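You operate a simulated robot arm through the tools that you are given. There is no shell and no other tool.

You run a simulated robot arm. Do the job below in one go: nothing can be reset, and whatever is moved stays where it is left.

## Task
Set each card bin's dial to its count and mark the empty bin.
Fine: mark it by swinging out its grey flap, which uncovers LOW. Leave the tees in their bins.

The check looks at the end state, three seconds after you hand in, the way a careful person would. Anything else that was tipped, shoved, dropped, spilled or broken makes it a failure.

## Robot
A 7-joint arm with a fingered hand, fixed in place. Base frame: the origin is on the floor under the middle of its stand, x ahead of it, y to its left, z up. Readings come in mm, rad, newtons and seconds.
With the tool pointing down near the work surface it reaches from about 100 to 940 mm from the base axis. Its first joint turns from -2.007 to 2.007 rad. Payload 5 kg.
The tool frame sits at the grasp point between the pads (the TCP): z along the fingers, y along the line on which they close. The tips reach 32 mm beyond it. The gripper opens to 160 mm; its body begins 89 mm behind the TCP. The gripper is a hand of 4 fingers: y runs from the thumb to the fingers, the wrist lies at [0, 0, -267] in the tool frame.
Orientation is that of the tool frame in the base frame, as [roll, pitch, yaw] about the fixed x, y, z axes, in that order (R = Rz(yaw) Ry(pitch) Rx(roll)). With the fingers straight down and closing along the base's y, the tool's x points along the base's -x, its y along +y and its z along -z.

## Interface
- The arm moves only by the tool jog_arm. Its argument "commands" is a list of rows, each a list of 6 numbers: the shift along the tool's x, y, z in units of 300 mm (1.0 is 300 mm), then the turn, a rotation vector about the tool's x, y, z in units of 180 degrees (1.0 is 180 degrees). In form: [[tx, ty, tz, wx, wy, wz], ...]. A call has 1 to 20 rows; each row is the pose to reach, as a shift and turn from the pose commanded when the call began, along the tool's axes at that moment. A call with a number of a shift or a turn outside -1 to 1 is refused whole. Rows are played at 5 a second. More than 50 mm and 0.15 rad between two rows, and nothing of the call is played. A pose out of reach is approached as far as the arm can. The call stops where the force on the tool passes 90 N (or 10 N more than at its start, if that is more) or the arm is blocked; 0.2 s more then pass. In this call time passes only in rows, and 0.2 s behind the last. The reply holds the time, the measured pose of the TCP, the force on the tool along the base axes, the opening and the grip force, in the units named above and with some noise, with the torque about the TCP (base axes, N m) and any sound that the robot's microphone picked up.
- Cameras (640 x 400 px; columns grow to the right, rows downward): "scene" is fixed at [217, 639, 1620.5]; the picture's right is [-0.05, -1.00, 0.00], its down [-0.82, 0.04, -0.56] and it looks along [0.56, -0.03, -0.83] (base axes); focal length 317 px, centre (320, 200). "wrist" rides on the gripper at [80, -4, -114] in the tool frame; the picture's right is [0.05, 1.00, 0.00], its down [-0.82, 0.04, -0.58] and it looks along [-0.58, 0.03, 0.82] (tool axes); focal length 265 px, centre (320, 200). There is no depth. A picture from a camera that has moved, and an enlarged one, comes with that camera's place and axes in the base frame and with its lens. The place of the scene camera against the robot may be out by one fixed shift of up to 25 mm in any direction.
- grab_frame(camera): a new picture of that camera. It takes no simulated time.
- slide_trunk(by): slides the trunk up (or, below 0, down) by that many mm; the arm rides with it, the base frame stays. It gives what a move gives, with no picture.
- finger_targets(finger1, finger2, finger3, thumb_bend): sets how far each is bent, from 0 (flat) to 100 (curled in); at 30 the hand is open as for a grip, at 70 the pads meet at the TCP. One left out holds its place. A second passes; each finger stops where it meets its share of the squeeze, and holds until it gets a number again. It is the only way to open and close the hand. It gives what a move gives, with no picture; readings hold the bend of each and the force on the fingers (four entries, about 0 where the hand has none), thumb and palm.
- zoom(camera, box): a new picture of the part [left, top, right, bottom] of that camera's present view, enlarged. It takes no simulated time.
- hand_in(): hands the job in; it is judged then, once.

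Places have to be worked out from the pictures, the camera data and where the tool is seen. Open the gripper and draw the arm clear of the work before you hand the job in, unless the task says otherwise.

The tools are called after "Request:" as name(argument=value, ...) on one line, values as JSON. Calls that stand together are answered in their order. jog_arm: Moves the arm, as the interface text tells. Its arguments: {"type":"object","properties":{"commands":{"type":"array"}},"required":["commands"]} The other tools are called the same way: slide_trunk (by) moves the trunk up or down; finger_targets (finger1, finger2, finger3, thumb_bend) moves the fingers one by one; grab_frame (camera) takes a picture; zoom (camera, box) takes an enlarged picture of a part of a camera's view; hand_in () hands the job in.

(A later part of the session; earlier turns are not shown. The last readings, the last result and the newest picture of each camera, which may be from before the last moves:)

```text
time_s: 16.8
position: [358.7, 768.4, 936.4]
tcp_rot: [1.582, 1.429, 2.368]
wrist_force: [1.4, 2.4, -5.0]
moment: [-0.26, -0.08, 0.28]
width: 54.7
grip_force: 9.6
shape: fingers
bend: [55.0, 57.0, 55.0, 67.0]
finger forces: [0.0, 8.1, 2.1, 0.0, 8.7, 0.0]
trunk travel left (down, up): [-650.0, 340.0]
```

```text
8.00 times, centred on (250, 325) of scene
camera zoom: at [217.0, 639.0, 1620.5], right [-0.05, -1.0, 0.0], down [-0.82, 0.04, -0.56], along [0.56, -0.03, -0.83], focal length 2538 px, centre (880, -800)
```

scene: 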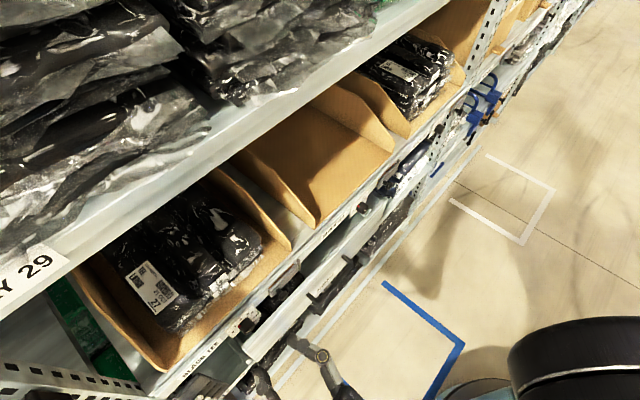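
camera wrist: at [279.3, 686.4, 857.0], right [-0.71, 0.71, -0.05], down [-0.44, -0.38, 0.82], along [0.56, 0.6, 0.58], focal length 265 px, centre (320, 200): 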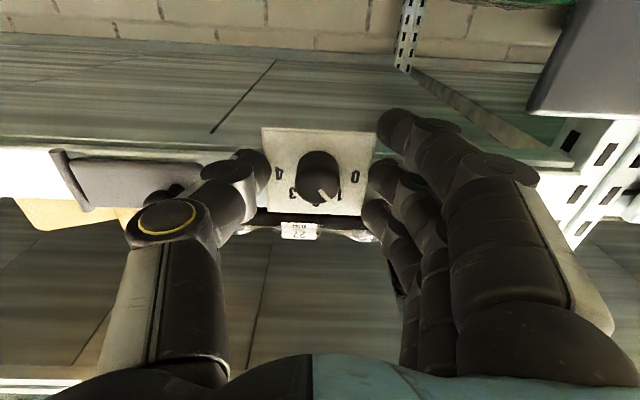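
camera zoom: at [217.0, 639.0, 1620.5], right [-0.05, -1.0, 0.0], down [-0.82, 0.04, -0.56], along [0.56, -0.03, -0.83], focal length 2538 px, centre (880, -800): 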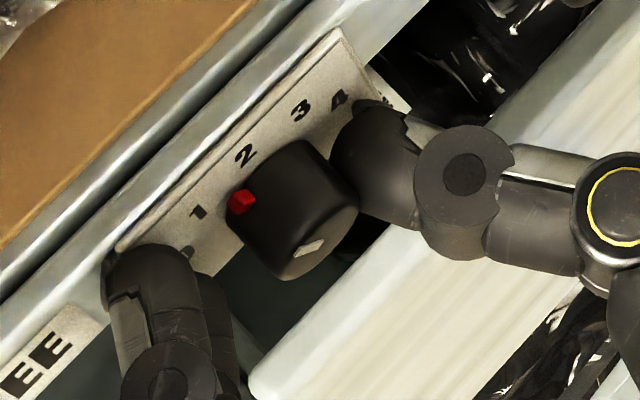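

The pointer moved with the hand (now between 1 and 2), so the grip works; finger 3 picked up a light 2 N touch. I open fingers 1 and 3 out of the way before twisting on.

Request:
finger_targets(finger1=42, finger3=42)

Request:
jog_arm(commands=[[0, 0, 0, 0, 0, 0.015], [0, 0, 0, 0, 0, 0.03], [0, 0, 0, 0, 0, 0.045], [0, 0, 0, 0, 0, 0.06]])

Request:
zoom(camera="wrist", box=[230, 110, 420, 240])

Request:
zoom(camera="scene", box=[215, 300, 285, 350])

```text
time_s: 17.8
position: [359.3, 768.5, 936.6]
tcp_rot: [1.575, 1.43, 2.364]
wrist_force: [-0.1, 1.8, -6.0]
moment: [-0.23, -0.05, 0.3]
width: 78.6
grip_force: 8.5
shape: fingers
bend: [42.0, 57.0, 42.0, 67.0]
finger forces: [0.0, 9.0, 0.0, 0.0, 8.1, 0.0]
trunk travel left (down, up): [-650.0, 340.0]
```

```text
time_s: 18.8
position: [357.9, 768.7, 936.4]
tcp_rot: [1.573, 1.241, 2.358]
wrist_force: [0.6, 3.7, -8.2]
moment: [-0.44, -0.02, 0.28]
width: 78.4
grip_force: 10.2
shape: fingers
bend: [42.0, 56.0, 42.0, 67.0]
finger forces: [0.0, 11.7, 0.0, 0.0, 8.8, 0.0]
trunk travel left (down, up): [-650.0, 340.0]
```

```text
3.08 times, centred on (325, 175) of wrist
camera zoom: at [261.9, 704.4, 859.7], right [-0.68, 0.68, 0.27], down [-0.25, -0.57, 0.79], along [0.69, 0.47, 0.55], focal length 817 px, centre (305, 277)
```

zoom: 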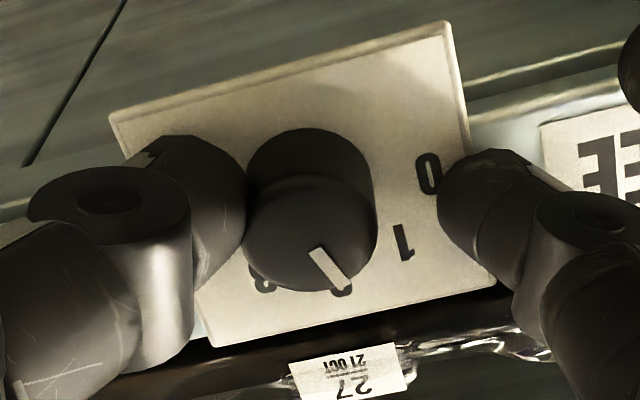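

```text
8.00 times, centred on (250, 325) of scene
camera zoom: at [217.0, 639.0, 1620.5], right [-0.05, -1.0, 0.0], down [-0.82, 0.04, -0.56], along [0.56, -0.03, -0.83], focal length 2538 px, centre (880, -800)
```

zoom: 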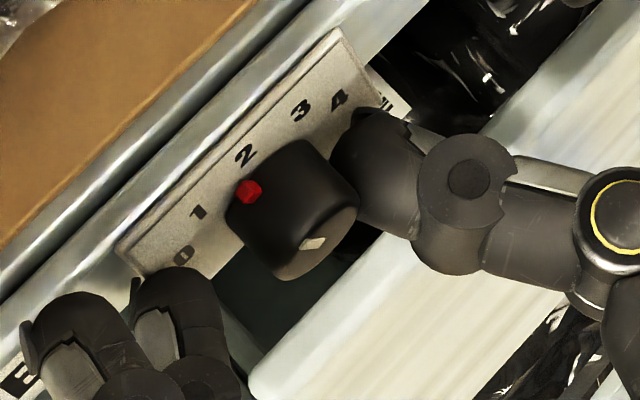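

The pointer now sits roughly 16–20° short of 2, but the middle finger's load is rising against something fixed (11.7 N). The thumb is what drives the knob, so I open the middle finger and look again before twisting on.

Request:
finger_targets(finger2=46)

Request:
zoom(camera="wrist", box=[230, 110, 420, 240])

```text
time_s: 19.8
position: [358.8, 768.4, 937.1]
tcp_rot: [1.574, 1.24, 2.357]
wrist_force: [8.4, -1.9, -2.3]
moment: [-0.04, 0.02, -0.08]
width: 77.8
grip_force: 3.5
shape: fingers
bend: [42.0, 46.0, 42.0, 67.0]
finger forces: [0.1, 0.0, 0.1, 0.1, 8.0, 0.1]
trunk travel left (down, up): [-650.0, 340.0]
```

```text
3.08 times, centred on (325, 175) of wrist
camera zoom: at [262.8, 703.6, 860.0], right [-0.68, 0.68, 0.27], down [-0.25, -0.57, 0.79], along [0.69, 0.47, 0.55], focal length 817 px, centre (305, 277)
```

zoom: 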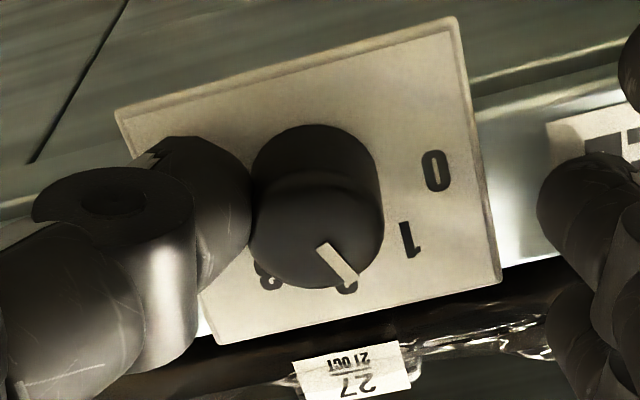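

The knob seems to have turned back slightly when the middle finger let go. I check the pointer in the scene view.

Request:
zoom(camera="scene", box=[215, 300, 285, 350])

Request:
zoom(camera="wrist", box=[285, 140, 375, 210])

```text
8.00 times, centred on (250, 325) of scene
camera zoom: at [217.0, 639.0, 1620.5], right [-0.05, -1.0, 0.0], down [-0.82, 0.04, -0.56], along [0.56, -0.03, -0.83], focal length 2538 px, centre (880, -800)
```

zoom: 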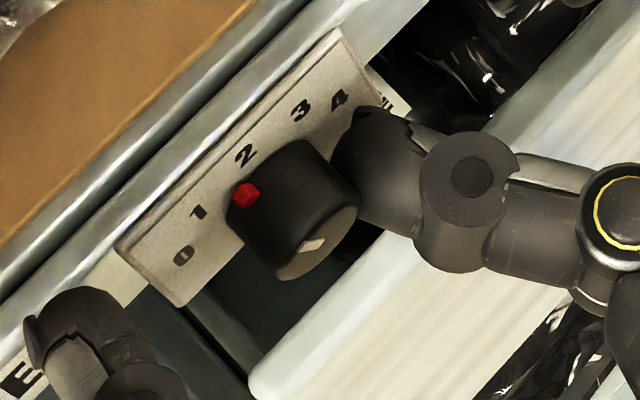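

```text
5.71 times, centred on (330, 175) of wrist
camera zoom: at [262.8, 703.6, 860.0], right [-0.68, 0.68, 0.27], down [-0.25, -0.57, 0.79], along [0.69, 0.47, 0.55], focal length 1517 px, centre (263, 343)
```

zoom: 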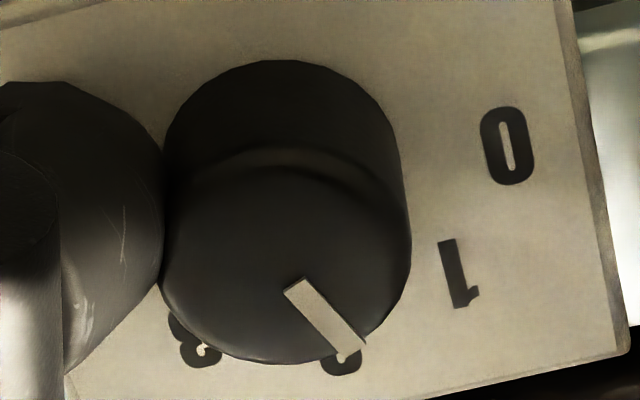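

The pointer only slipped back a few degrees (~20° short of 2). I try twisting another 8° with the thumb alone and watch whether the knob follows.

Request:
jog_arm(commands=[[0, 0, 0, 0, 0, 0.015], [0, 0, 0, 0, 0, 0.03], [0, 0, 0, 0, 0, 0.045]])

Request:
zoom(camera="wrist", box=[285, 140, 375, 210])

Request:
zoom(camera="scene", box=[215, 300, 285, 350])

```text
time_s: 20.6
position: [359.1, 768.8, 935.5]
tcp_rot: [1.572, 1.1, 2.359]
wrist_force: [8.1, -1.3, -3.5]
moment: [-0.02, 0.04, -0.1]
width: 77.8
grip_force: 4.4
shape: fingers
bend: [42.0, 46.0, 42.0, 67.0]
finger forces: [0.1, 0.1, 0.1, 0.0, 8.0, 0.0]
trunk travel left (down, up): [-650.0, 340.0]
```

```text
5.71 times, centred on (330, 175) of wrist
camera zoom: at [254.5, 711.5, 863.8], right [-0.65, 0.65, 0.41], down [-0.17, -0.64, 0.75], along [0.74, 0.41, 0.53], focal length 1517 px, centre (263, 343)
```

zoom: 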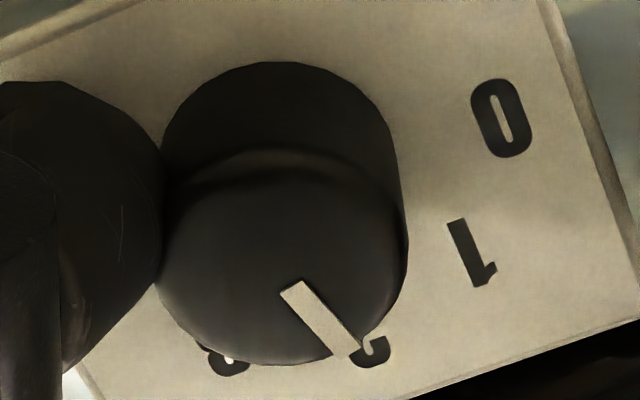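

```text
8.00 times, centred on (250, 325) of scene
camera zoom: at [217.0, 639.0, 1620.5], right [-0.05, -1.0, 0.0], down [-0.82, 0.04, -0.56], along [0.56, -0.03, -0.83], focal length 2538 px, centre (880, -800)
```

zoom: 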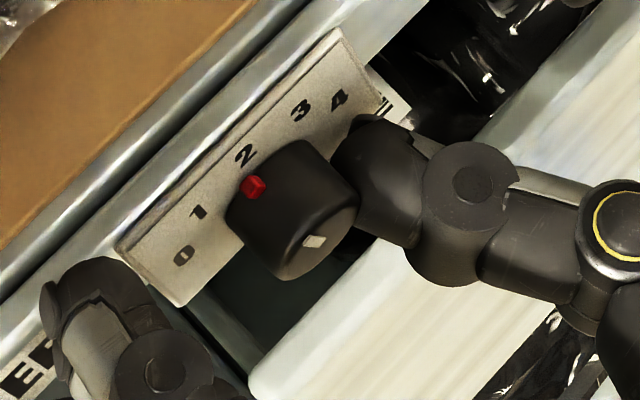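

The knob follows the thumb cleanly; the pointer is about 13–15° short of 2. I twist on by 13°.

Request:
jog_arm(commands=[[0, 0, 0, 0, 0, 0.018], [0, 0, 0, 0, 0, 0.036], [0, 0, 0, 0, 0, 0.054], [0, 0, 0, 0, 0, 0.072]])

Request:
zoom(camera="wrist", box=[285, 140, 375, 210])

Request:
zoom(camera="scene", box=[215, 300, 285, 350])

```text
time_s: 21.6
position: [358.6, 769.8, 937.5]
tcp_rot: [1.573, 0.873, 2.359]
wrist_force: [6.2, -2.2, -4.9]
moment: [-0.07, 0.04, -0.09]
width: 77.7
grip_force: 3.9
shape: fingers
bend: [42.0, 46.0, 42.0, 67.0]
finger forces: [0.1, 0.1, 0.1, 0.0, 7.3, 0.1]
trunk travel left (down, up): [-650.0, 340.0]
```

```text
5.71 times, centred on (330, 175) of wrist
camera zoom: at [243.4, 723.0, 872.9], right [-0.56, 0.56, 0.6], down [-0.06, -0.76, 0.65], along [0.82, 0.33, 0.46], focal length 1517 px, centre (263, 343)
```

zoom: 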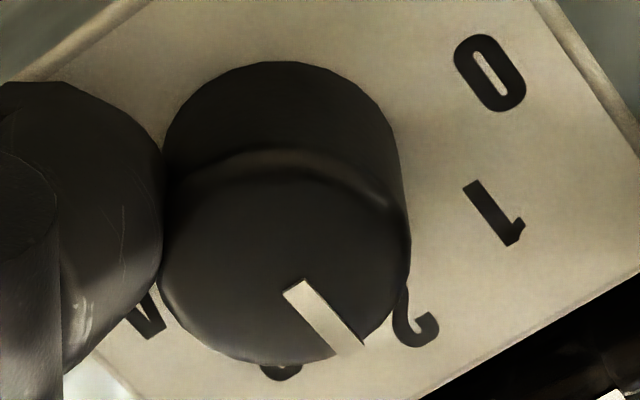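

```text
8.00 times, centred on (250, 325) of scene
camera zoom: at [217.0, 639.0, 1620.5], right [-0.05, -1.0, 0.0], down [-0.82, 0.04, -0.56], along [0.56, -0.03, -0.83], focal length 2538 px, centre (880, -800)
```

zoom: 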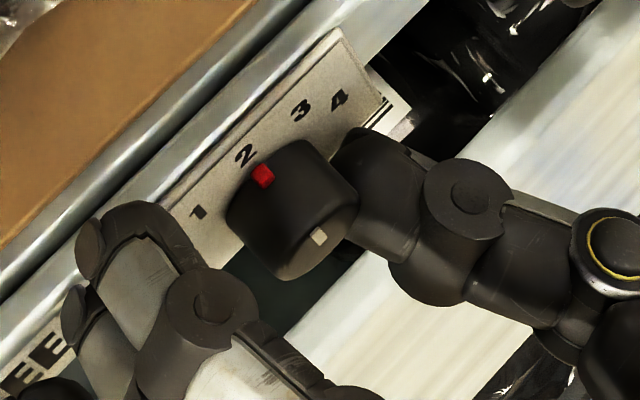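

By the scene view the pointer is now at 2. I release the thumb and check that the knob stays put.

Request:
finger_targets(thumb_bend=52)

Request:
jog_arm(commands=[[0, 0, -0.05, 0, 0, 0], [0, 0, -0.12, 0, 0, 0], [0, 0, -0.2, 0, 0, 0], [0, 0, -0.28, 0, 0, 0], [0, 0, -0.36, 0, 0, 0]])

Request:
grab_frame(camera="wrist")

Request:
zoom(camera="scene", box=[215, 300, 285, 350])

```text
time_s: 22.6
position: [358.3, 769.3, 936.8]
tcp_rot: [1.571, 0.872, 2.355]
wrist_force: [-0.5, 0.3, -0.7]
moment: [0.02, -0.02, 0.0]
width: 102.5
grip_force: 0.1
shape: fingers
bend: [42.0, 46.0, 42.0, 52.0]
finger forces: [0.0, 0.1, 0.0, 0.0, 0.0, 0.0]
trunk travel left (down, up): [-650.0, 340.0]
```

```text
time_s: 23.8
position: [282.1, 691.5, 938.3]
tcp_rot: [1.568, 0.873, 2.356]
wrist_force: [0.8, -0.2, 0.0]
moment: [0.0, -0.03, 0.03]
width: 102.4
grip_force: 0.0
shape: fingers
bend: [42.0, 46.0, 42.0, 52.0]
finger forces: [0.0, 0.0, 0.0, 0.0, 0.0, 0.1]
trunk travel left (down, up): [-650.0, 340.0]
```

```text
taken
camera wrist: at [166.9, 645.7, 873.2], right [-0.57, 0.56, 0.6], down [-0.06, -0.76, 0.65], along [0.82, 0.33, 0.46], focal length 265 px, centre (320, 200)
```

wrist: 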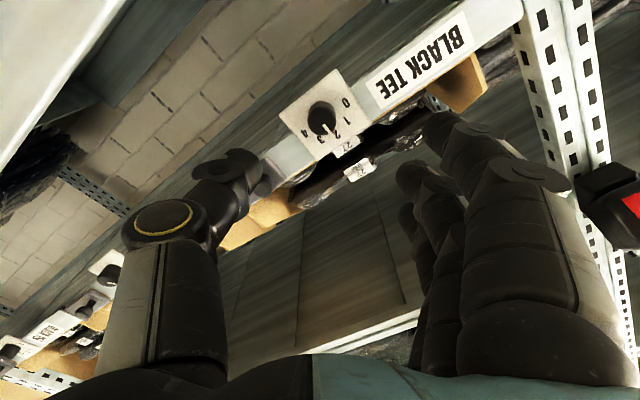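

```text
8.00 times, centred on (250, 325) of scene
camera zoom: at [217.0, 639.0, 1620.5], right [-0.05, -1.0, 0.0], down [-0.82, 0.04, -0.56], along [0.56, -0.03, -0.83], focal length 2538 px, centre (880, -800)
```

zoom: 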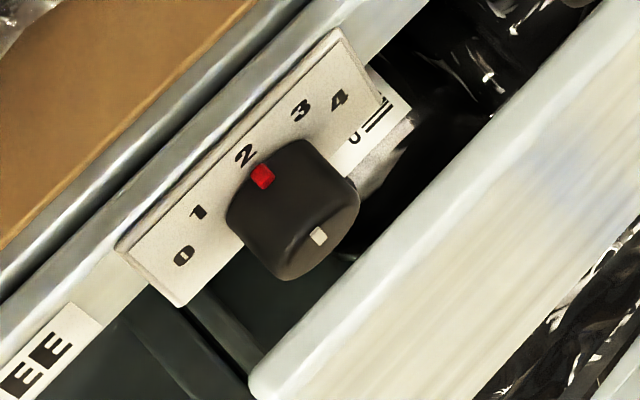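

The knob stayed put. I zoom from here to measure the pointer angle.

Request:
zoom(camera="wrist", box=[270, 60, 390, 160])

```text
4.00 times, centred on (330, 110) of wrist
camera zoom: at [166.9, 645.7, 873.2], right [-0.57, 0.56, 0.6], down [-0.06, -0.76, 0.65], along [0.82, 0.33, 0.46], focal length 1062 px, centre (280, 560)
```

zoom: 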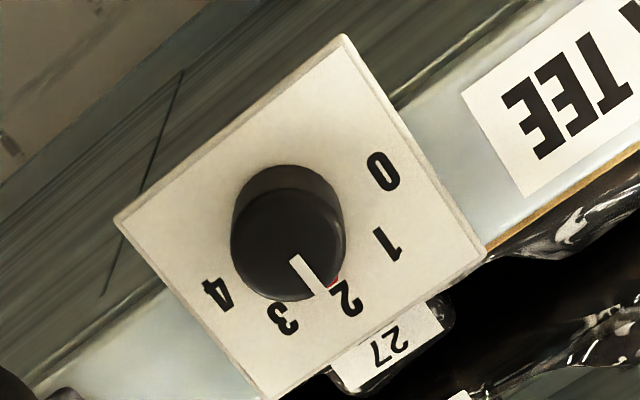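

The left dial reads 2 within about 2°. The thumb alone turns a knob well, so I'll use that for the others, keeping this 40° roll so that the next twist brings the hand back to level. I now slide right 380 mm along the shelf at n≈688 to the middle dial.

Request:
jog_arm(commands=[[-0.0904, -0.1077, 0, 0, 0, 0], [-0.1808, -0.2153, 0, 0, 0, 0], [-0.2711, -0.323, 0, 0, 0, 0], [-0.3615, -0.4307, 0, 0, 0, 0], [-0.4519, -0.5383, 0, 0, 0, 0], [-0.5423, -0.646, 0, 0, 0, 0], [-0.6326, -0.7537, 0, 0, 0, 0], [-0.723, -0.8613, 0, 0, 0, 0], [-0.8134, -0.969, 0, 0, 0, 0]])

Request:
grab_frame(camera="wrist")

Request:
grab_frame(camera="scene")

```text
time_s: 25.8
position: [550.1, 422.6, 938.3]
tcp_rot: [1.57, 0.874, 2.357]
wrist_force: [0.6, -0.3, -0.3]
moment: [0.01, -0.01, -0.01]
width: 102.6
grip_force: 0.0
shape: fingers
bend: [42.0, 46.0, 42.0, 52.0]
finger forces: [0.1, 0.0, 0.1, 0.1, 0.0, 0.0]
trunk travel left (down, up): [-650.0, 340.0]
```

```text
taken
camera wrist: at [434.8, 376.8, 874.2], right [-0.56, 0.56, 0.6], down [-0.06, -0.76, 0.65], along [0.82, 0.33, 0.46], focal length 265 px, centre (320, 200)
```

wrist: 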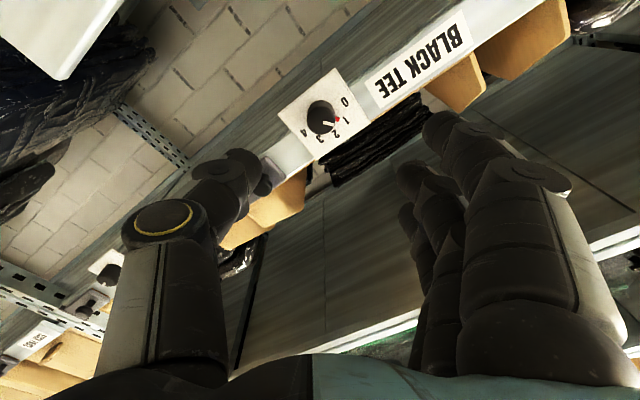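

```text
taken
```

scene: 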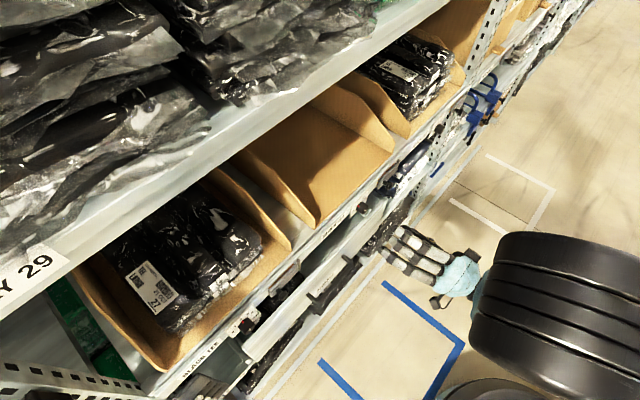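

The middle dial appears just where the left one did from the same relative pose. I zoom to confirm alignment and its reading before going in.

Request:
zoom(camera="wrist", box=[270, 60, 390, 160])

Request:
finger_targets(finger1=42, finger2=42, finger3=42, thumb_bend=55)

```text
4.00 times, centred on (330, 110) of wrist
camera zoom: at [434.8, 376.8, 874.2], right [-0.56, 0.56, 0.6], down [-0.06, -0.76, 0.65], along [0.82, 0.33, 0.46], focal length 1062 px, centre (280, 560)
```

zoom: 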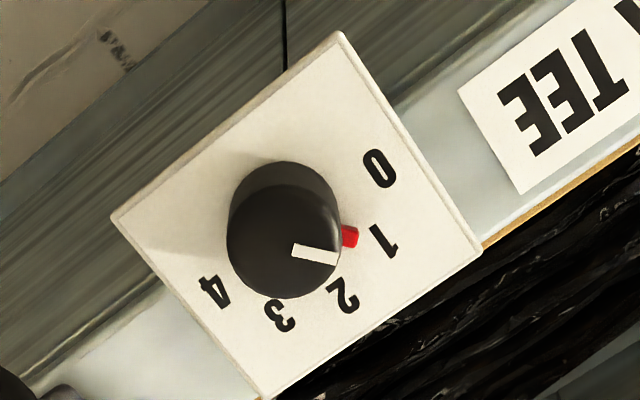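

```text
time_s: 26.8
position: [548.9, 423.3, 937.0]
tcp_rot: [1.571, 0.873, 2.355]
wrist_force: [0.0, -0.4, -0.7]
moment: [0.03, -0.01, 0.04]
width: 97.5
grip_force: 0.0
shape: fingers
bend: [42.0, 42.0, 42.0, 55.0]
finger forces: [0.0, 0.1, 0.1, 0.0, 0.0, 0.0]
trunk travel left (down, up): [-650.0, 340.0]
```

Aligned within about 1 mm and reading 1. I move in to n≈797 as before, with the thumb at the lower right of the knob.

Request:
jog_arm(commands=[[0, 0, 0.07, 0, 0, 0], [0, 0, 0.14, 0, 0, 0], [0, 0, 0.21, 0, 0, 0], [0, 0, 0.27, 0, 0, 0], [0, 0, 0.31, 0, 0, 0], [0, 0, 0.34, 0, 0, 0], [0, 0, 0.365, 0, 0, 0]])

Request:
zoom(camera="wrist", box=[230, 110, 420, 240])

Request:
zoom(camera="scene", box=[300, 160, 440, 260])

```text
time_s: 28.4
position: [628.0, 501.0, 937.5]
tcp_rot: [1.574, 0.874, 2.356]
wrist_force: [-3.6, -3.4, -0.7]
moment: [-0.1, 0.1, -0.15]
width: 96.9
grip_force: 2.0
shape: fingers
bend: [42.0, 42.0, 42.0, 55.0]
finger forces: [0.0, 0.0, 0.1, 0.0, 4.8, 0.1]
trunk travel left (down, up): [-650.0, 340.0]
```

```text
3.08 times, centred on (325, 175) of wrist
camera zoom: at [512.7, 455.0, 874.3], right [-0.56, 0.57, 0.6], down [-0.06, -0.76, 0.65], along [0.82, 0.33, 0.46], focal length 817 px, centre (305, 277)
```

zoom: 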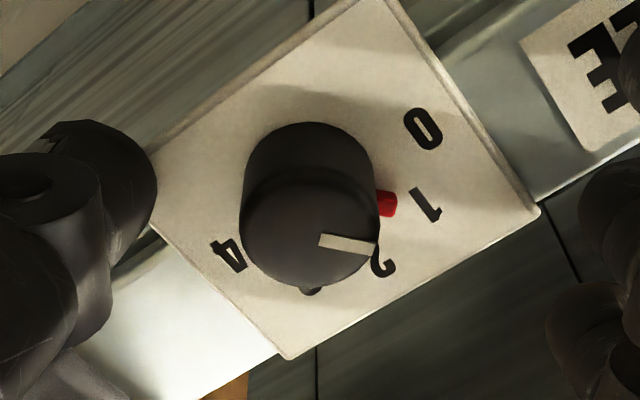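

```text
4.00 times, centred on (370, 210) of scene
camera zoom: at [217.0, 639.0, 1620.5], right [-0.05, -1.0, 0.0], down [-0.82, 0.04, -0.56], along [0.56, -0.03, -0.83], focal length 1269 px, centre (120, 160)
```

zoom: 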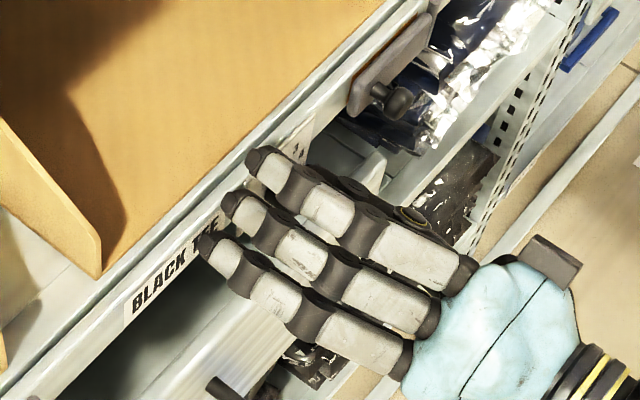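

The thumb tip is lightly touching the plate (5 N outward, at the plate's lower right corner). I back off 5 mm and check that the contact is gone.

Request:
jog_arm(commands=[[0, 0, -0.008, 0, 0, 0], [0, 0, -0.0167, 0, 0, 0]])

Request:
zoom(camera="wrist", box=[230, 110, 420, 240])

```text
time_s: 29.0
position: [624.9, 497.2, 937.0]
tcp_rot: [1.571, 0.873, 2.356]
wrist_force: [-0.2, 0.3, -0.8]
moment: [0.04, -0.01, 0.0]
width: 96.9
grip_force: 0.0
shape: fingers
bend: [42.0, 42.0, 42.0, 55.0]
finger forces: [0.0, 0.1, 0.0, 0.0, 0.1, 0.0]
trunk travel left (down, up): [-650.0, 340.0]
```

```text
3.08 times, centred on (325, 175) of wrist
camera zoom: at [509.1, 451.7, 874.3], right [-0.56, 0.56, 0.6], down [-0.06, -0.76, 0.65], along [0.82, 0.33, 0.46], focal length 817 px, centre (305, 277)
```

zoom: 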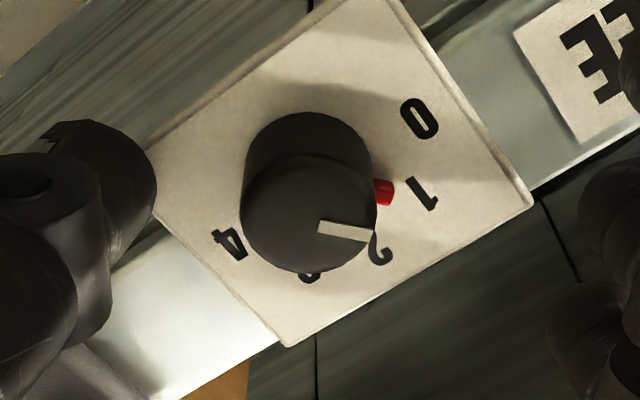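

Contact is gone. I close the thumb alone onto the knob.

Request:
finger_targets(thumb_bend=70)

Request:
zoom(camera="wrist", box=[230, 110, 420, 240])

```text
time_s: 30.0
position: [624.9, 497.1, 937.2]
tcp_rot: [1.573, 0.873, 2.356]
wrist_force: [7.4, -1.5, -5.6]
moment: [-0.1, 0.07, -0.15]
width: 78.1
grip_force: 4.2
shape: fingers
bend: [42.0, 42.0, 42.0, 67.0]
finger forces: [0.0, 0.0, 0.1, 0.1, 8.4, 0.0]
trunk travel left (down, up): [-650.0, 340.0]
```

```text
3.08 times, centred on (325, 175) of wrist
camera zoom: at [509.8, 451.2, 873.7], right [-0.56, 0.57, 0.6], down [-0.06, -0.76, 0.65], along [0.82, 0.33, 0.46], focal length 817 px, centre (305, 277)
```

zoom: 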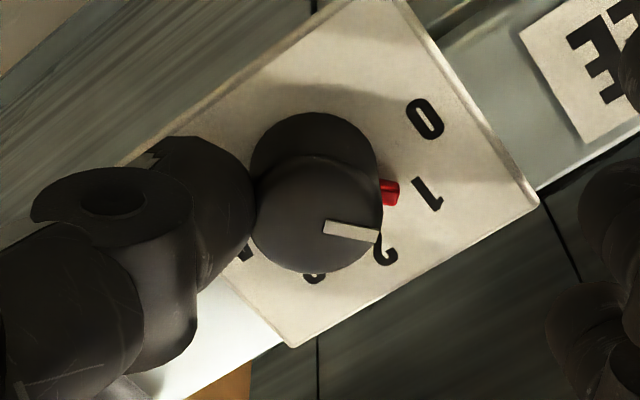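

The thumb presses the knob with ~8 N. I twist counter-clockwise (seen from the front) by 20° and check that the knob follows.

Request:
jog_arm(commands=[[0, 0, 0, 0, 0, -0.018], [0, 0, 0, 0, 0, -0.036], [0, 0, 0, 0, 0, -0.054], [0, 0, 0, 0, 0, -0.072], [0, 0, 0, 0, 0, -0.09], [0, 0, 0, 0, 0, -0.108]])

Request:
zoom(camera="wrist", box=[230, 110, 420, 240])

Request:
zoom(camera="scene", box=[320, 170, 400, 240])

```text
time_s: 31.4
position: [625.5, 497.5, 937.6]
tcp_rot: [1.571, 1.214, 2.358]
wrist_force: [6.0, -5.1, -3.6]
moment: [-0.03, 0.03, -0.16]
width: 78.0
grip_force: 3.8
shape: fingers
bend: [42.0, 42.0, 42.0, 67.0]
finger forces: [0.0, 0.0, 0.0, 0.1, 8.7, 0.0]
trunk travel left (down, up): [-650.0, 340.0]
```

```text
3.08 times, centred on (325, 175) of wrist
camera zoom: at [527.4, 434.3, 860.9], right [-0.67, 0.67, 0.3], down [-0.23, -0.58, 0.78], along [0.7, 0.45, 0.55], focal length 817 px, centre (305, 277)
```

zoom: 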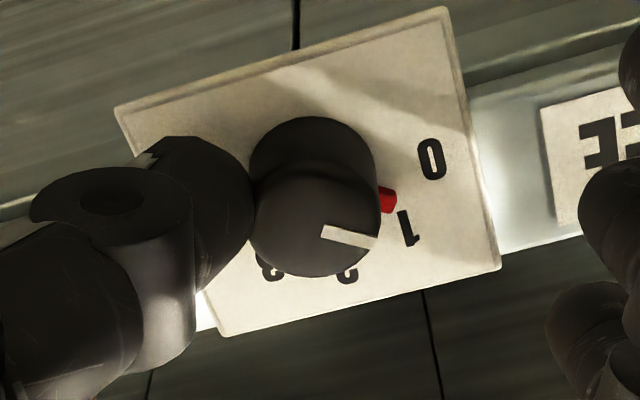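

```text
5.71 times, centred on (360, 205) of scene
camera zoom: at [217.0, 639.0, 1620.5], right [-0.05, -1.0, 0.0], down [-0.82, 0.04, -0.56], along [0.56, -0.03, -0.83], focal length 1813 px, centre (91, 171)
```

zoom: 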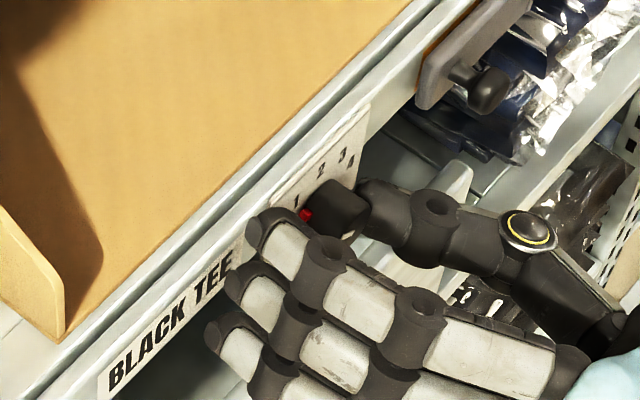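

The knob follows; the red pointer is midway between 1 and 0. I twist on by another 20°.

Request:
jog_arm(commands=[[0, 0, 0, 0, 0, -0.018], [0, 0, 0, 0, 0, -0.036], [0, 0, 0, 0, 0, -0.054], [0, 0, 0, 0, 0, -0.072], [0, 0, 0, 0, 0, -0.09], [0, 0, 0, 0, 0, -0.108]])

Request:
zoom(camera="wrist", box=[230, 110, 420, 240])

Request:
zoom(camera="scene", box=[320, 170, 400, 240])

```text
time_s: 32.8
position: [625.2, 497.2, 938.1]
tcp_rot: [1.566, 1.55, 2.351]
wrist_force: [7.6, -7.5, -1.3]
moment: [-0.02, 0.03, -0.2]
width: 78.9
grip_force: 5.1
shape: fingers
bend: [42.0, 42.0, 42.0, 67.0]
finger forces: [0.0, 0.0, 0.0, 0.0, 10.9, 0.0]
trunk travel left (down, up): [-650.0, 340.0]
```

```text
3.08 times, centred on (325, 175) of wrist
camera zoom: at [546.0, 415.3, 858.0], right [-0.71, 0.71, -0.03], down [-0.43, -0.39, 0.82], along [0.56, 0.59, 0.58], focal length 817 px, centre (305, 277)
```

zoom: 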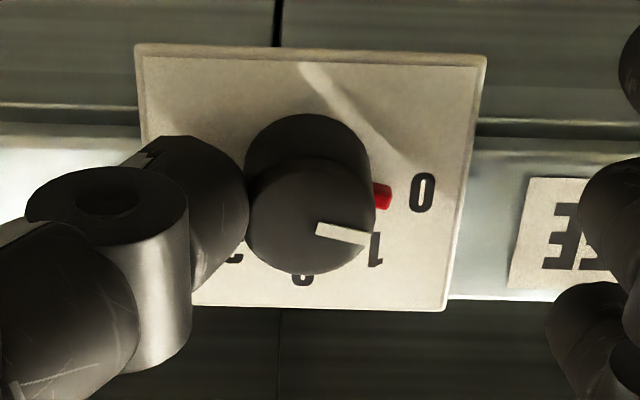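

```text
5.71 times, centred on (360, 205) of scene
camera zoom: at [217.0, 639.0, 1620.5], right [-0.05, -1.0, 0.0], down [-0.82, 0.04, -0.56], along [0.56, -0.03, -0.83], focal length 1813 px, centre (91, 171)
```

zoom: 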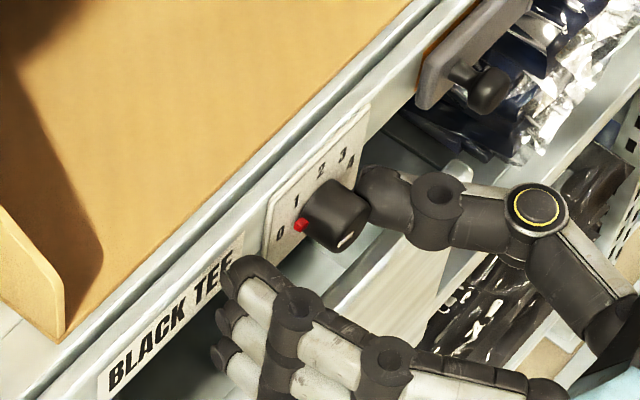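

The pointer is essentially at 0. I release the thumb and back straight off to look at it squarely.

Request:
finger_targets(thumb_bend=54)

Request:
jog_arm(commands=[[0, 0, -0.06, 0, 0, 0], [0, 0, -0.13, 0, 0, 0], [0, 0, -0.2, 0, 0, 0], [0, 0, -0.27, 0, 0, 0], [0, 0, -0.34, 0, 0, 0]])

Request:
zoom(camera="wrist", box=[260, 70, 380, 170])

Request:
zoom(camera="scene", box=[330, 180, 400, 230])

```text
time_s: 33.8
position: [623.9, 499.4, 937.9]
tcp_rot: [1.569, 1.551, 2.355]
wrist_force: [-0.5, -0.2, -0.6]
moment: [0.0, -0.02, 0.02]
width: 98.3
grip_force: 0.0
shape: fingers
bend: [42.0, 42.0, 42.0, 54.0]
finger forces: [0.1, 0.0, 0.0, 0.0, 0.0, 0.0]
trunk travel left (down, up): [-650.0, 340.0]
```

```text
time_s: 35.0
position: [551.7, 424.3, 936.3]
tcp_rot: [1.558, 1.552, 2.345]
wrist_force: [-0.5, -0.5, -0.2]
moment: [0.01, 0.0, 0.0]
width: 98.5
grip_force: 0.2
shape: fingers
bend: [42.0, 42.0, 42.0, 54.0]
finger forces: [0.0, 0.0, 0.1, 0.0, 0.1, 0.0]
trunk travel left (down, up): [-650.0, 340.0]
```

```text
4.00 times, centred on (320, 120) of wrist
camera zoom: at [472.4, 343.1, 856.3], right [-0.71, 0.71, -0.03], down [-0.43, -0.39, 0.82], along [0.56, 0.59, 0.58], focal length 1062 px, centre (320, 520)
```

zoom: 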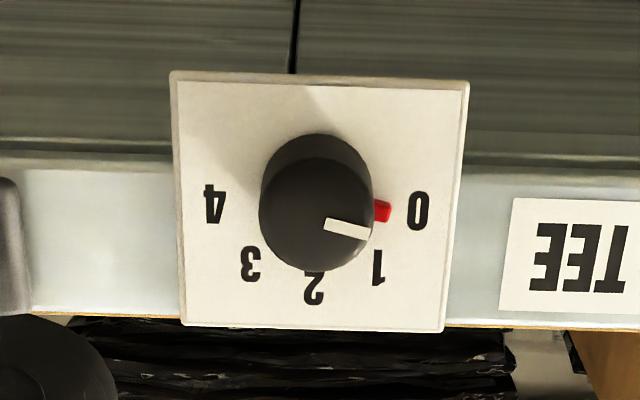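

```text
8.00 times, centred on (365, 205) of scene
camera zoom: at [217.0, 639.0, 1620.5], right [-0.05, -1.0, 0.0], down [-0.82, 0.04, -0.56], along [0.56, -0.03, -0.83], focal length 2538 px, centre (-40, 160)
```

zoom: 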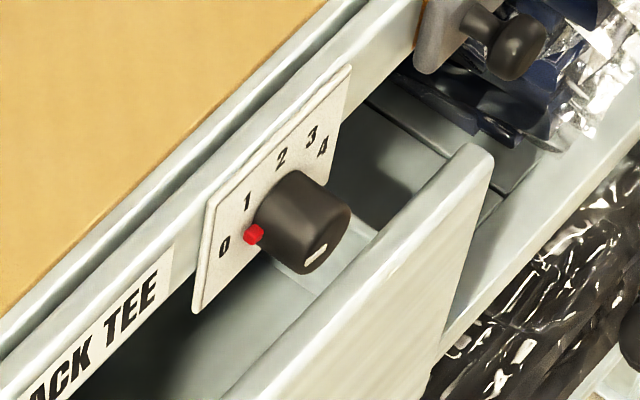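

The middle dial reads 0 (within a few degrees). Next is this bin's flap: I set all fingers to the 73 mm opening and slide 90 mm right and 15 mm up, still ~120 mm off, to look at its knob.

Request:
finger_targets(finger1=55, finger2=55, finger3=55, thumb_bend=55)

Request:
jog_arm(commands=[[-0.02, -0.1, 0, 0, 0, -0.002], [-0.035, -0.2, 0, 0, 0, -0.004], [-0.05, -0.3, 0, 0, 0, -0.006]])

Request:
grab_frame(camera="wrist")

Request:
zoom(camera="wrist", box=[240, 70, 400, 170])

```text
time_s: 36.0
position: [551.1, 424.9, 938.2]
tcp_rot: [1.57, 1.551, 2.353]
wrist_force: [-0.9, -0.1, 0.3]
moment: [0.01, 0.0, -0.01]
width: 72.8
grip_force: 0.1
shape: fingers
bend: [55.0, 55.0, 55.0, 55.0]
finger forces: [0.0, 0.1, 0.1, 0.1, 0.1, 0.1]
trunk travel left (down, up): [-650.0, 340.0]
```

```text
time_s: 36.8
position: [616.9, 361.0, 951.6]
tcp_rot: [-1.458, 1.57, -0.672]
wrist_force: [-0.1, -0.3, -0.5]
moment: [0.01, 0.01, -0.01]
width: 72.3
grip_force: 0.1
shape: fingers
bend: [55.0, 55.0, 55.0, 55.0]
finger forces: [0.0, 0.1, 0.1, 0.0, 0.0, 0.0]
trunk travel left (down, up): [-650.0, 340.0]
```

```text
taken
camera wrist: at [538.9, 277.7, 870.5], right [-0.71, 0.71, -0.05], down [-0.44, -0.38, 0.82], along [0.56, 0.6, 0.58], focal length 265 px, centre (320, 200)
```

wrist: 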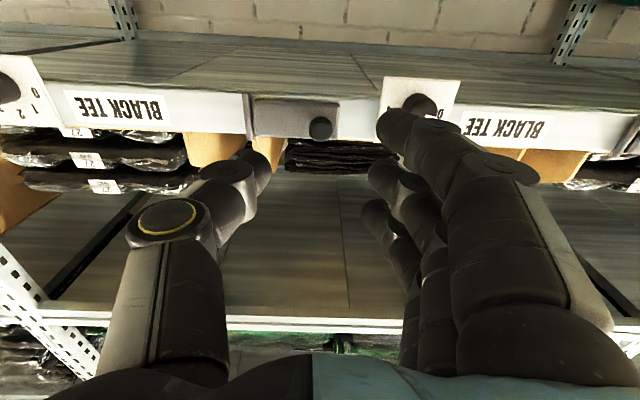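

```text
4.00 times, centred on (320, 120) of wrist
camera zoom: at [538.9, 277.7, 870.5], right [-0.71, 0.71, -0.05], down [-0.44, -0.38, 0.82], along [0.56, 0.6, 0.58], focal length 1062 px, centre (320, 520)
```

zoom: 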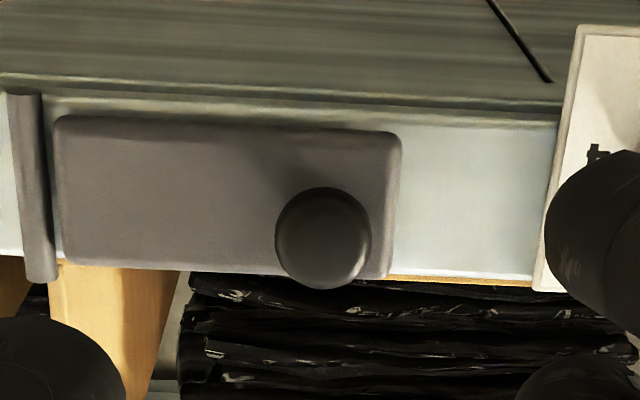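

The flap knob head (≈21 mm) is at s≈−180, z≈955, hinge pin at s≈−250, so the swing radius is ~70 mm. I move in to n≈786 so thumb and finger straddle the head without touching the flap.

Request:
jog_arm(commands=[[-0.013, 0.003, 0.07, 0, 0, 0], [-0.013, 0.003, 0.14, 0, 0, 0], [-0.013, 0.003, 0.2, 0, 0, 0], [-0.013, 0.003, 0.25, 0, 0, 0], [-0.013, 0.003, 0.29, 0, 0, 0], [-0.013, 0.003, 0.315, 0, 0, 0]])

Request:
zoom(camera="wrist", box=[220, 110, 420, 240])

Request:
zoom(camera="scene", box=[340, 140, 460, 230])

```text
time_s: 38.2
position: [683.5, 429.4, 954.7]
tcp_rot: [-1.208, 1.57, -0.422]
wrist_force: [-0.5, 0.0, 0.4]
moment: [0.0, 0.0, 0.03]
width: 72.6
grip_force: 0.1
shape: fingers
bend: [55.0, 55.0, 55.0, 55.0]
finger forces: [0.1, 0.0, 0.1, 0.1, 0.0, 0.0]
trunk travel left (down, up): [-650.0, 340.0]
```

```text
3.08 times, centred on (320, 175) of wrist
camera zoom: at [604.6, 346.0, 874.5], right [-0.71, 0.71, -0.05], down [-0.44, -0.38, 0.82], along [0.56, 0.6, 0.58], focal length 817 px, centre (320, 277)
```

zoom: 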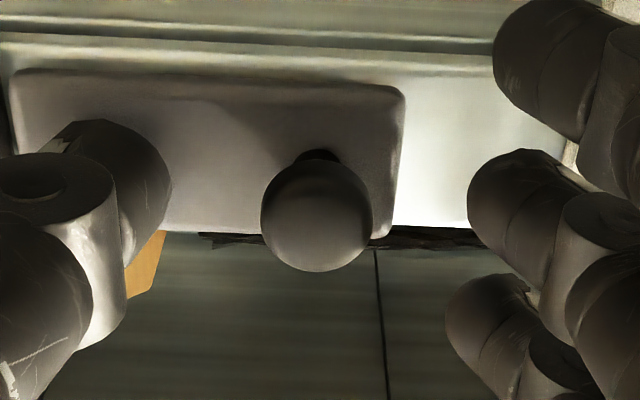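

```text
4.44 times, centred on (400, 185) of scene
camera zoom: at [217.0, 639.0, 1620.5], right [-0.05, -1.0, 0.0], down [-0.82, 0.04, -0.56], along [0.56, -0.03, -0.83], focal length 1410 px, centre (-36, 267)
```

zoom: 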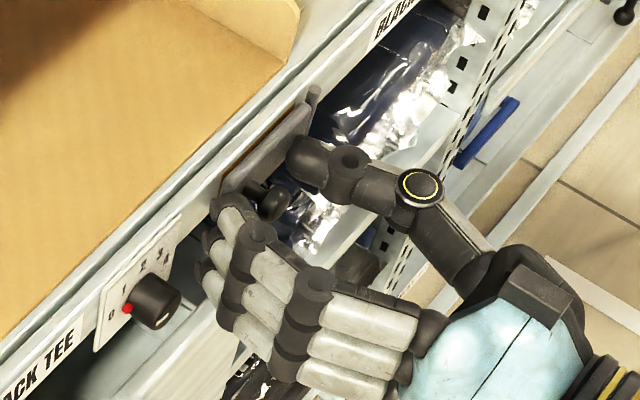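

The head is centred between thumb and middle finger to within 1–2 mm. I close both on it.

Request:
finger_targets(finger2=72, thumb_bend=72)

Request:
zoom(camera="wrist", box=[220, 110, 420, 240])

Request:
zoom(camera="scene", box=[340, 140, 460, 230])

```text
time_s: 39.2
position: [683.4, 429.2, 954.3]
tcp_rot: [-1.174, 1.57, -0.391]
wrist_force: [5.8, -1.4, 0.1]
moment: [-0.02, 0.05, -0.13]
width: 52.9
grip_force: 8.8
shape: fingers
bend: [55.0, 67.0, 55.0, 68.0]
finger forces: [0.0, 6.4, 0.0, 0.1, 10.7, 0.0]
trunk travel left (down, up): [-650.0, 340.0]
```

```text
3.08 times, centred on (320, 175) of wrist
camera zoom: at [605.0, 345.5, 874.4], right [-0.71, 0.71, -0.05], down [-0.44, -0.38, 0.82], along [0.56, 0.6, 0.58], focal length 817 px, centre (320, 277)
```

zoom: 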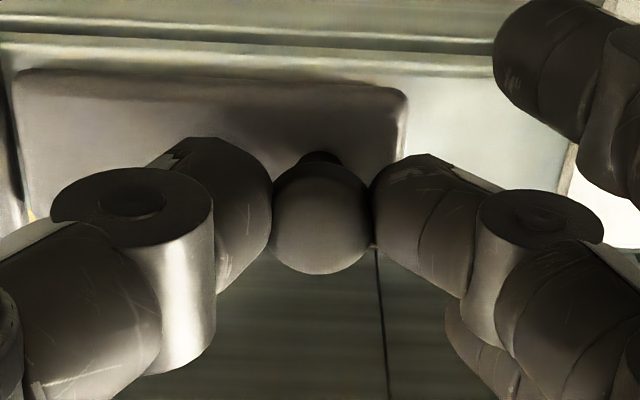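

```text
4.44 times, centred on (400, 185) of scene
camera zoom: at [217.0, 639.0, 1620.5], right [-0.05, -1.0, 0.0], down [-0.82, 0.04, -0.56], along [0.56, -0.03, -0.83], focal length 1410 px, centre (-36, 267)
```

zoom: 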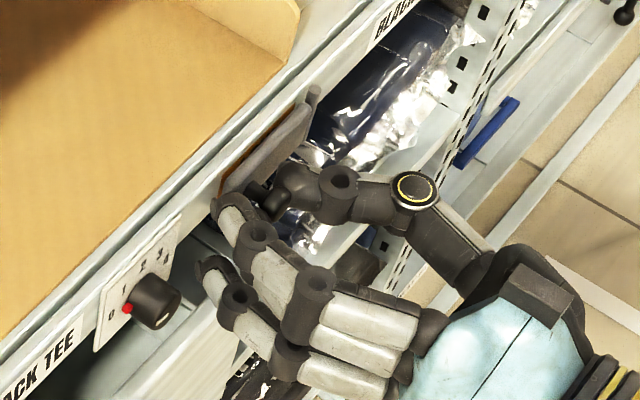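

Both digits hold the head (6 and 11 N). I begin swinging the flap open with a rigid arc about the hinge pin (free end outwards), first 8°, to see that it follows freely.

Request:
jog_arm(commands=[[0, -0.0117, -0.016, -0.0222, 0, 0], [0, -0.0247, -0.031, -0.0444, 0, 0]])

Request:
zoom(camera="wrist", box=[220, 110, 420, 240])

Request:
zoom(camera="scene", box=[340, 140, 460, 230])

```text
time_s: 39.8
position: [681.4, 417.7, 954.9]
tcp_rot: [2.309, 1.568, -3.05]
wrist_force: [5.2, -1.3, -2.7]
moment: [-0.09, 0.12, -0.13]
width: 53.5
grip_force: 9.0
shape: fingers
bend: [55.0, 67.0, 55.0, 68.0]
finger forces: [0.0, 6.3, 0.1, 0.0, 11.4, 0.1]
trunk travel left (down, up): [-650.0, 340.0]
```

```text
3.08 times, centred on (320, 175) of wrist
camera zoom: at [616.0, 324.4, 874.9], right [-0.8, 0.6, -0.05], down [-0.38, -0.44, 0.82], along [0.47, 0.67, 0.58], focal length 817 px, centre (320, 277)
```

zoom: 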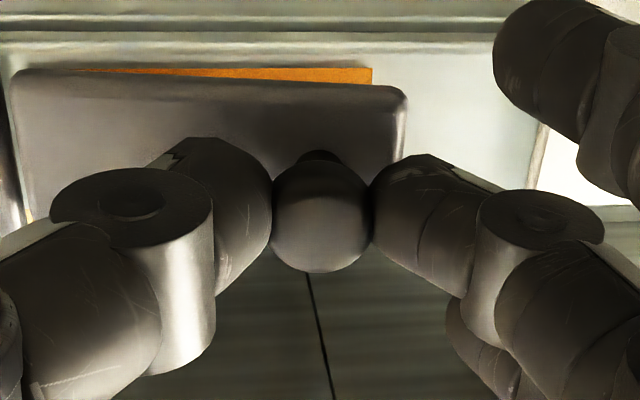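

```text
4.44 times, centred on (400, 185) of scene
camera zoom: at [217.0, 639.0, 1620.5], right [-0.05, -1.0, 0.0], down [-0.82, 0.04, -0.56], along [0.56, -0.03, -0.83], focal length 1410 px, centre (-36, 267)
```

zoom: 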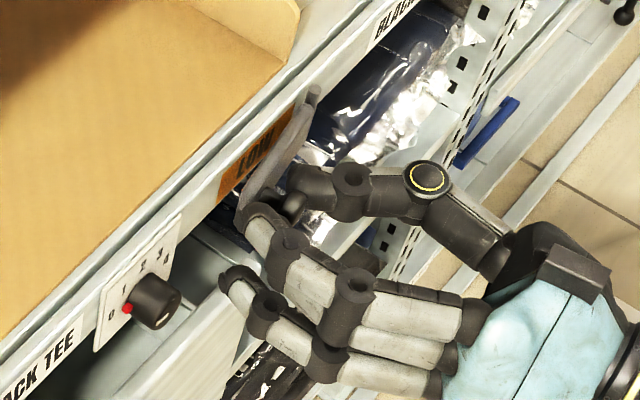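

The flap follows with barely any force and an orange LOW label appears behind it. I continue the arc by another 32°.

Request:
jog_arm(commands=[[0, -0.0247, -0.031, -0.0444, 0, 0], [0, -0.0532, -0.0583, -0.0889, 0, 0], [0, -0.0853, -0.0813, -0.1333, 0, 0], [0, -0.1203, -0.0999, -0.1778, 0, 0]])

Request:
zoom(camera="wrist", box=[220, 110, 420, 240])

Request:
zoom(camera="scene", box=[340, 130, 480, 230])

```text
time_s: 40.6
position: [661.3, 520.5, 1129.9]
tcp_rot: [-0.077, 1.286, 1.324]
wrist_force: [0.0, 0.3, -0.1]
moment: [0.01, 0.03, 0.04]
width: 45.2
grip_force: 0.0
shape: fingers
bend: [55.0, 71.0, 55.0, 71.0]
finger forces: [0.0, 0.0, 0.0, 0.1, 0.1, 0.1]
out of reach, approached as far as the arm can: row 3
trunk travel left (down, up): [-650.0, 340.0]
stopped in row 3: the arm was blocked; the commanded pose is now the measured one
```

```text
3.08 times, centred on (320, 175) of wrist
camera zoom: at [651.9, 433.9, 1020.6], right [-0.98, 0.18, -0.07], down [-0.19, -0.76, 0.62], along [0.06, 0.62, 0.78], focal length 817 px, centre (320, 277)
```

zoom: 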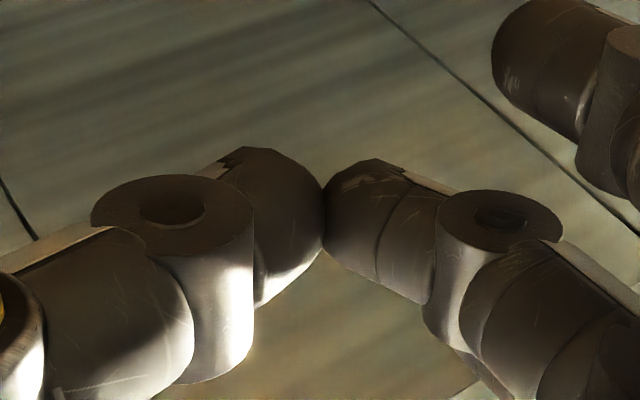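

```text
4.00 times, centred on (410, 180) of scene
camera zoom: at [217.0, 639.0, 1620.5], right [-0.05, -1.0, 0.0], down [-0.82, 0.04, -0.56], along [0.56, -0.03, -0.83], focal length 1269 px, centre (-40, 280)
```

zoom: 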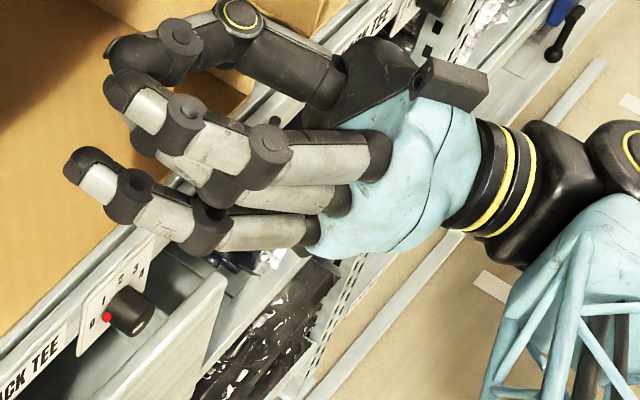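

The arm hit a joint limit and swung up unexpectedly, losing the grip; the hand is now above the empty bin with no contact force. I look at the whole scene before moving anything.

Request:
grab_frame(camera="scene")

Request:
grab_frame(camera="wrist")

Request:
zoom(camera="scene", box=[300, 20, 520, 160])

```text
taken
```

scene: 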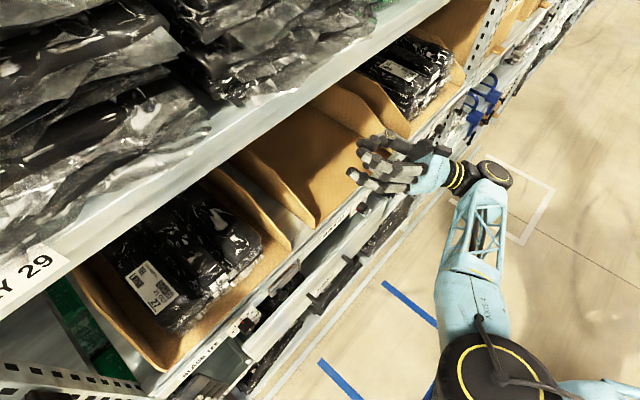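

```text
taken
camera wrist: at [651.9, 433.9, 1020.6], right [-0.98, 0.18, -0.07], down [-0.19, -0.76, 0.62], along [0.06, 0.62, 0.78], focal length 265 px, centre (320, 200)
```

wrist: 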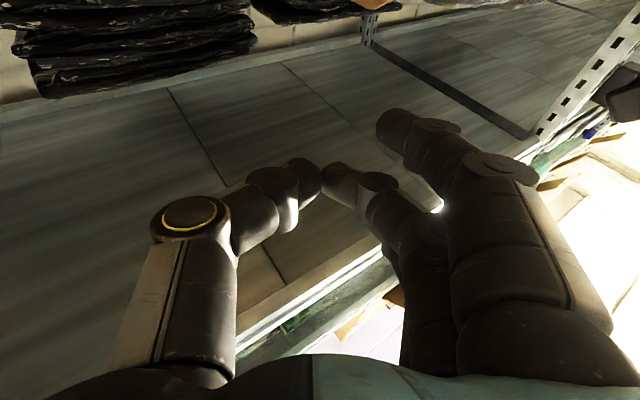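

```text
2.86 times, centred on (410, 90) of scene
camera zoom: at [217.0, 639.0, 1620.5], right [-0.05, -1.0, 0.0], down [-0.82, 0.04, -0.56], along [0.56, -0.03, -0.83], focal length 906 px, centre (63, 514)
```

zoom: 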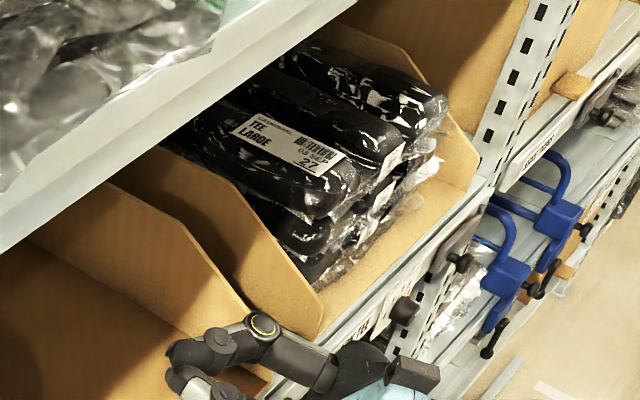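

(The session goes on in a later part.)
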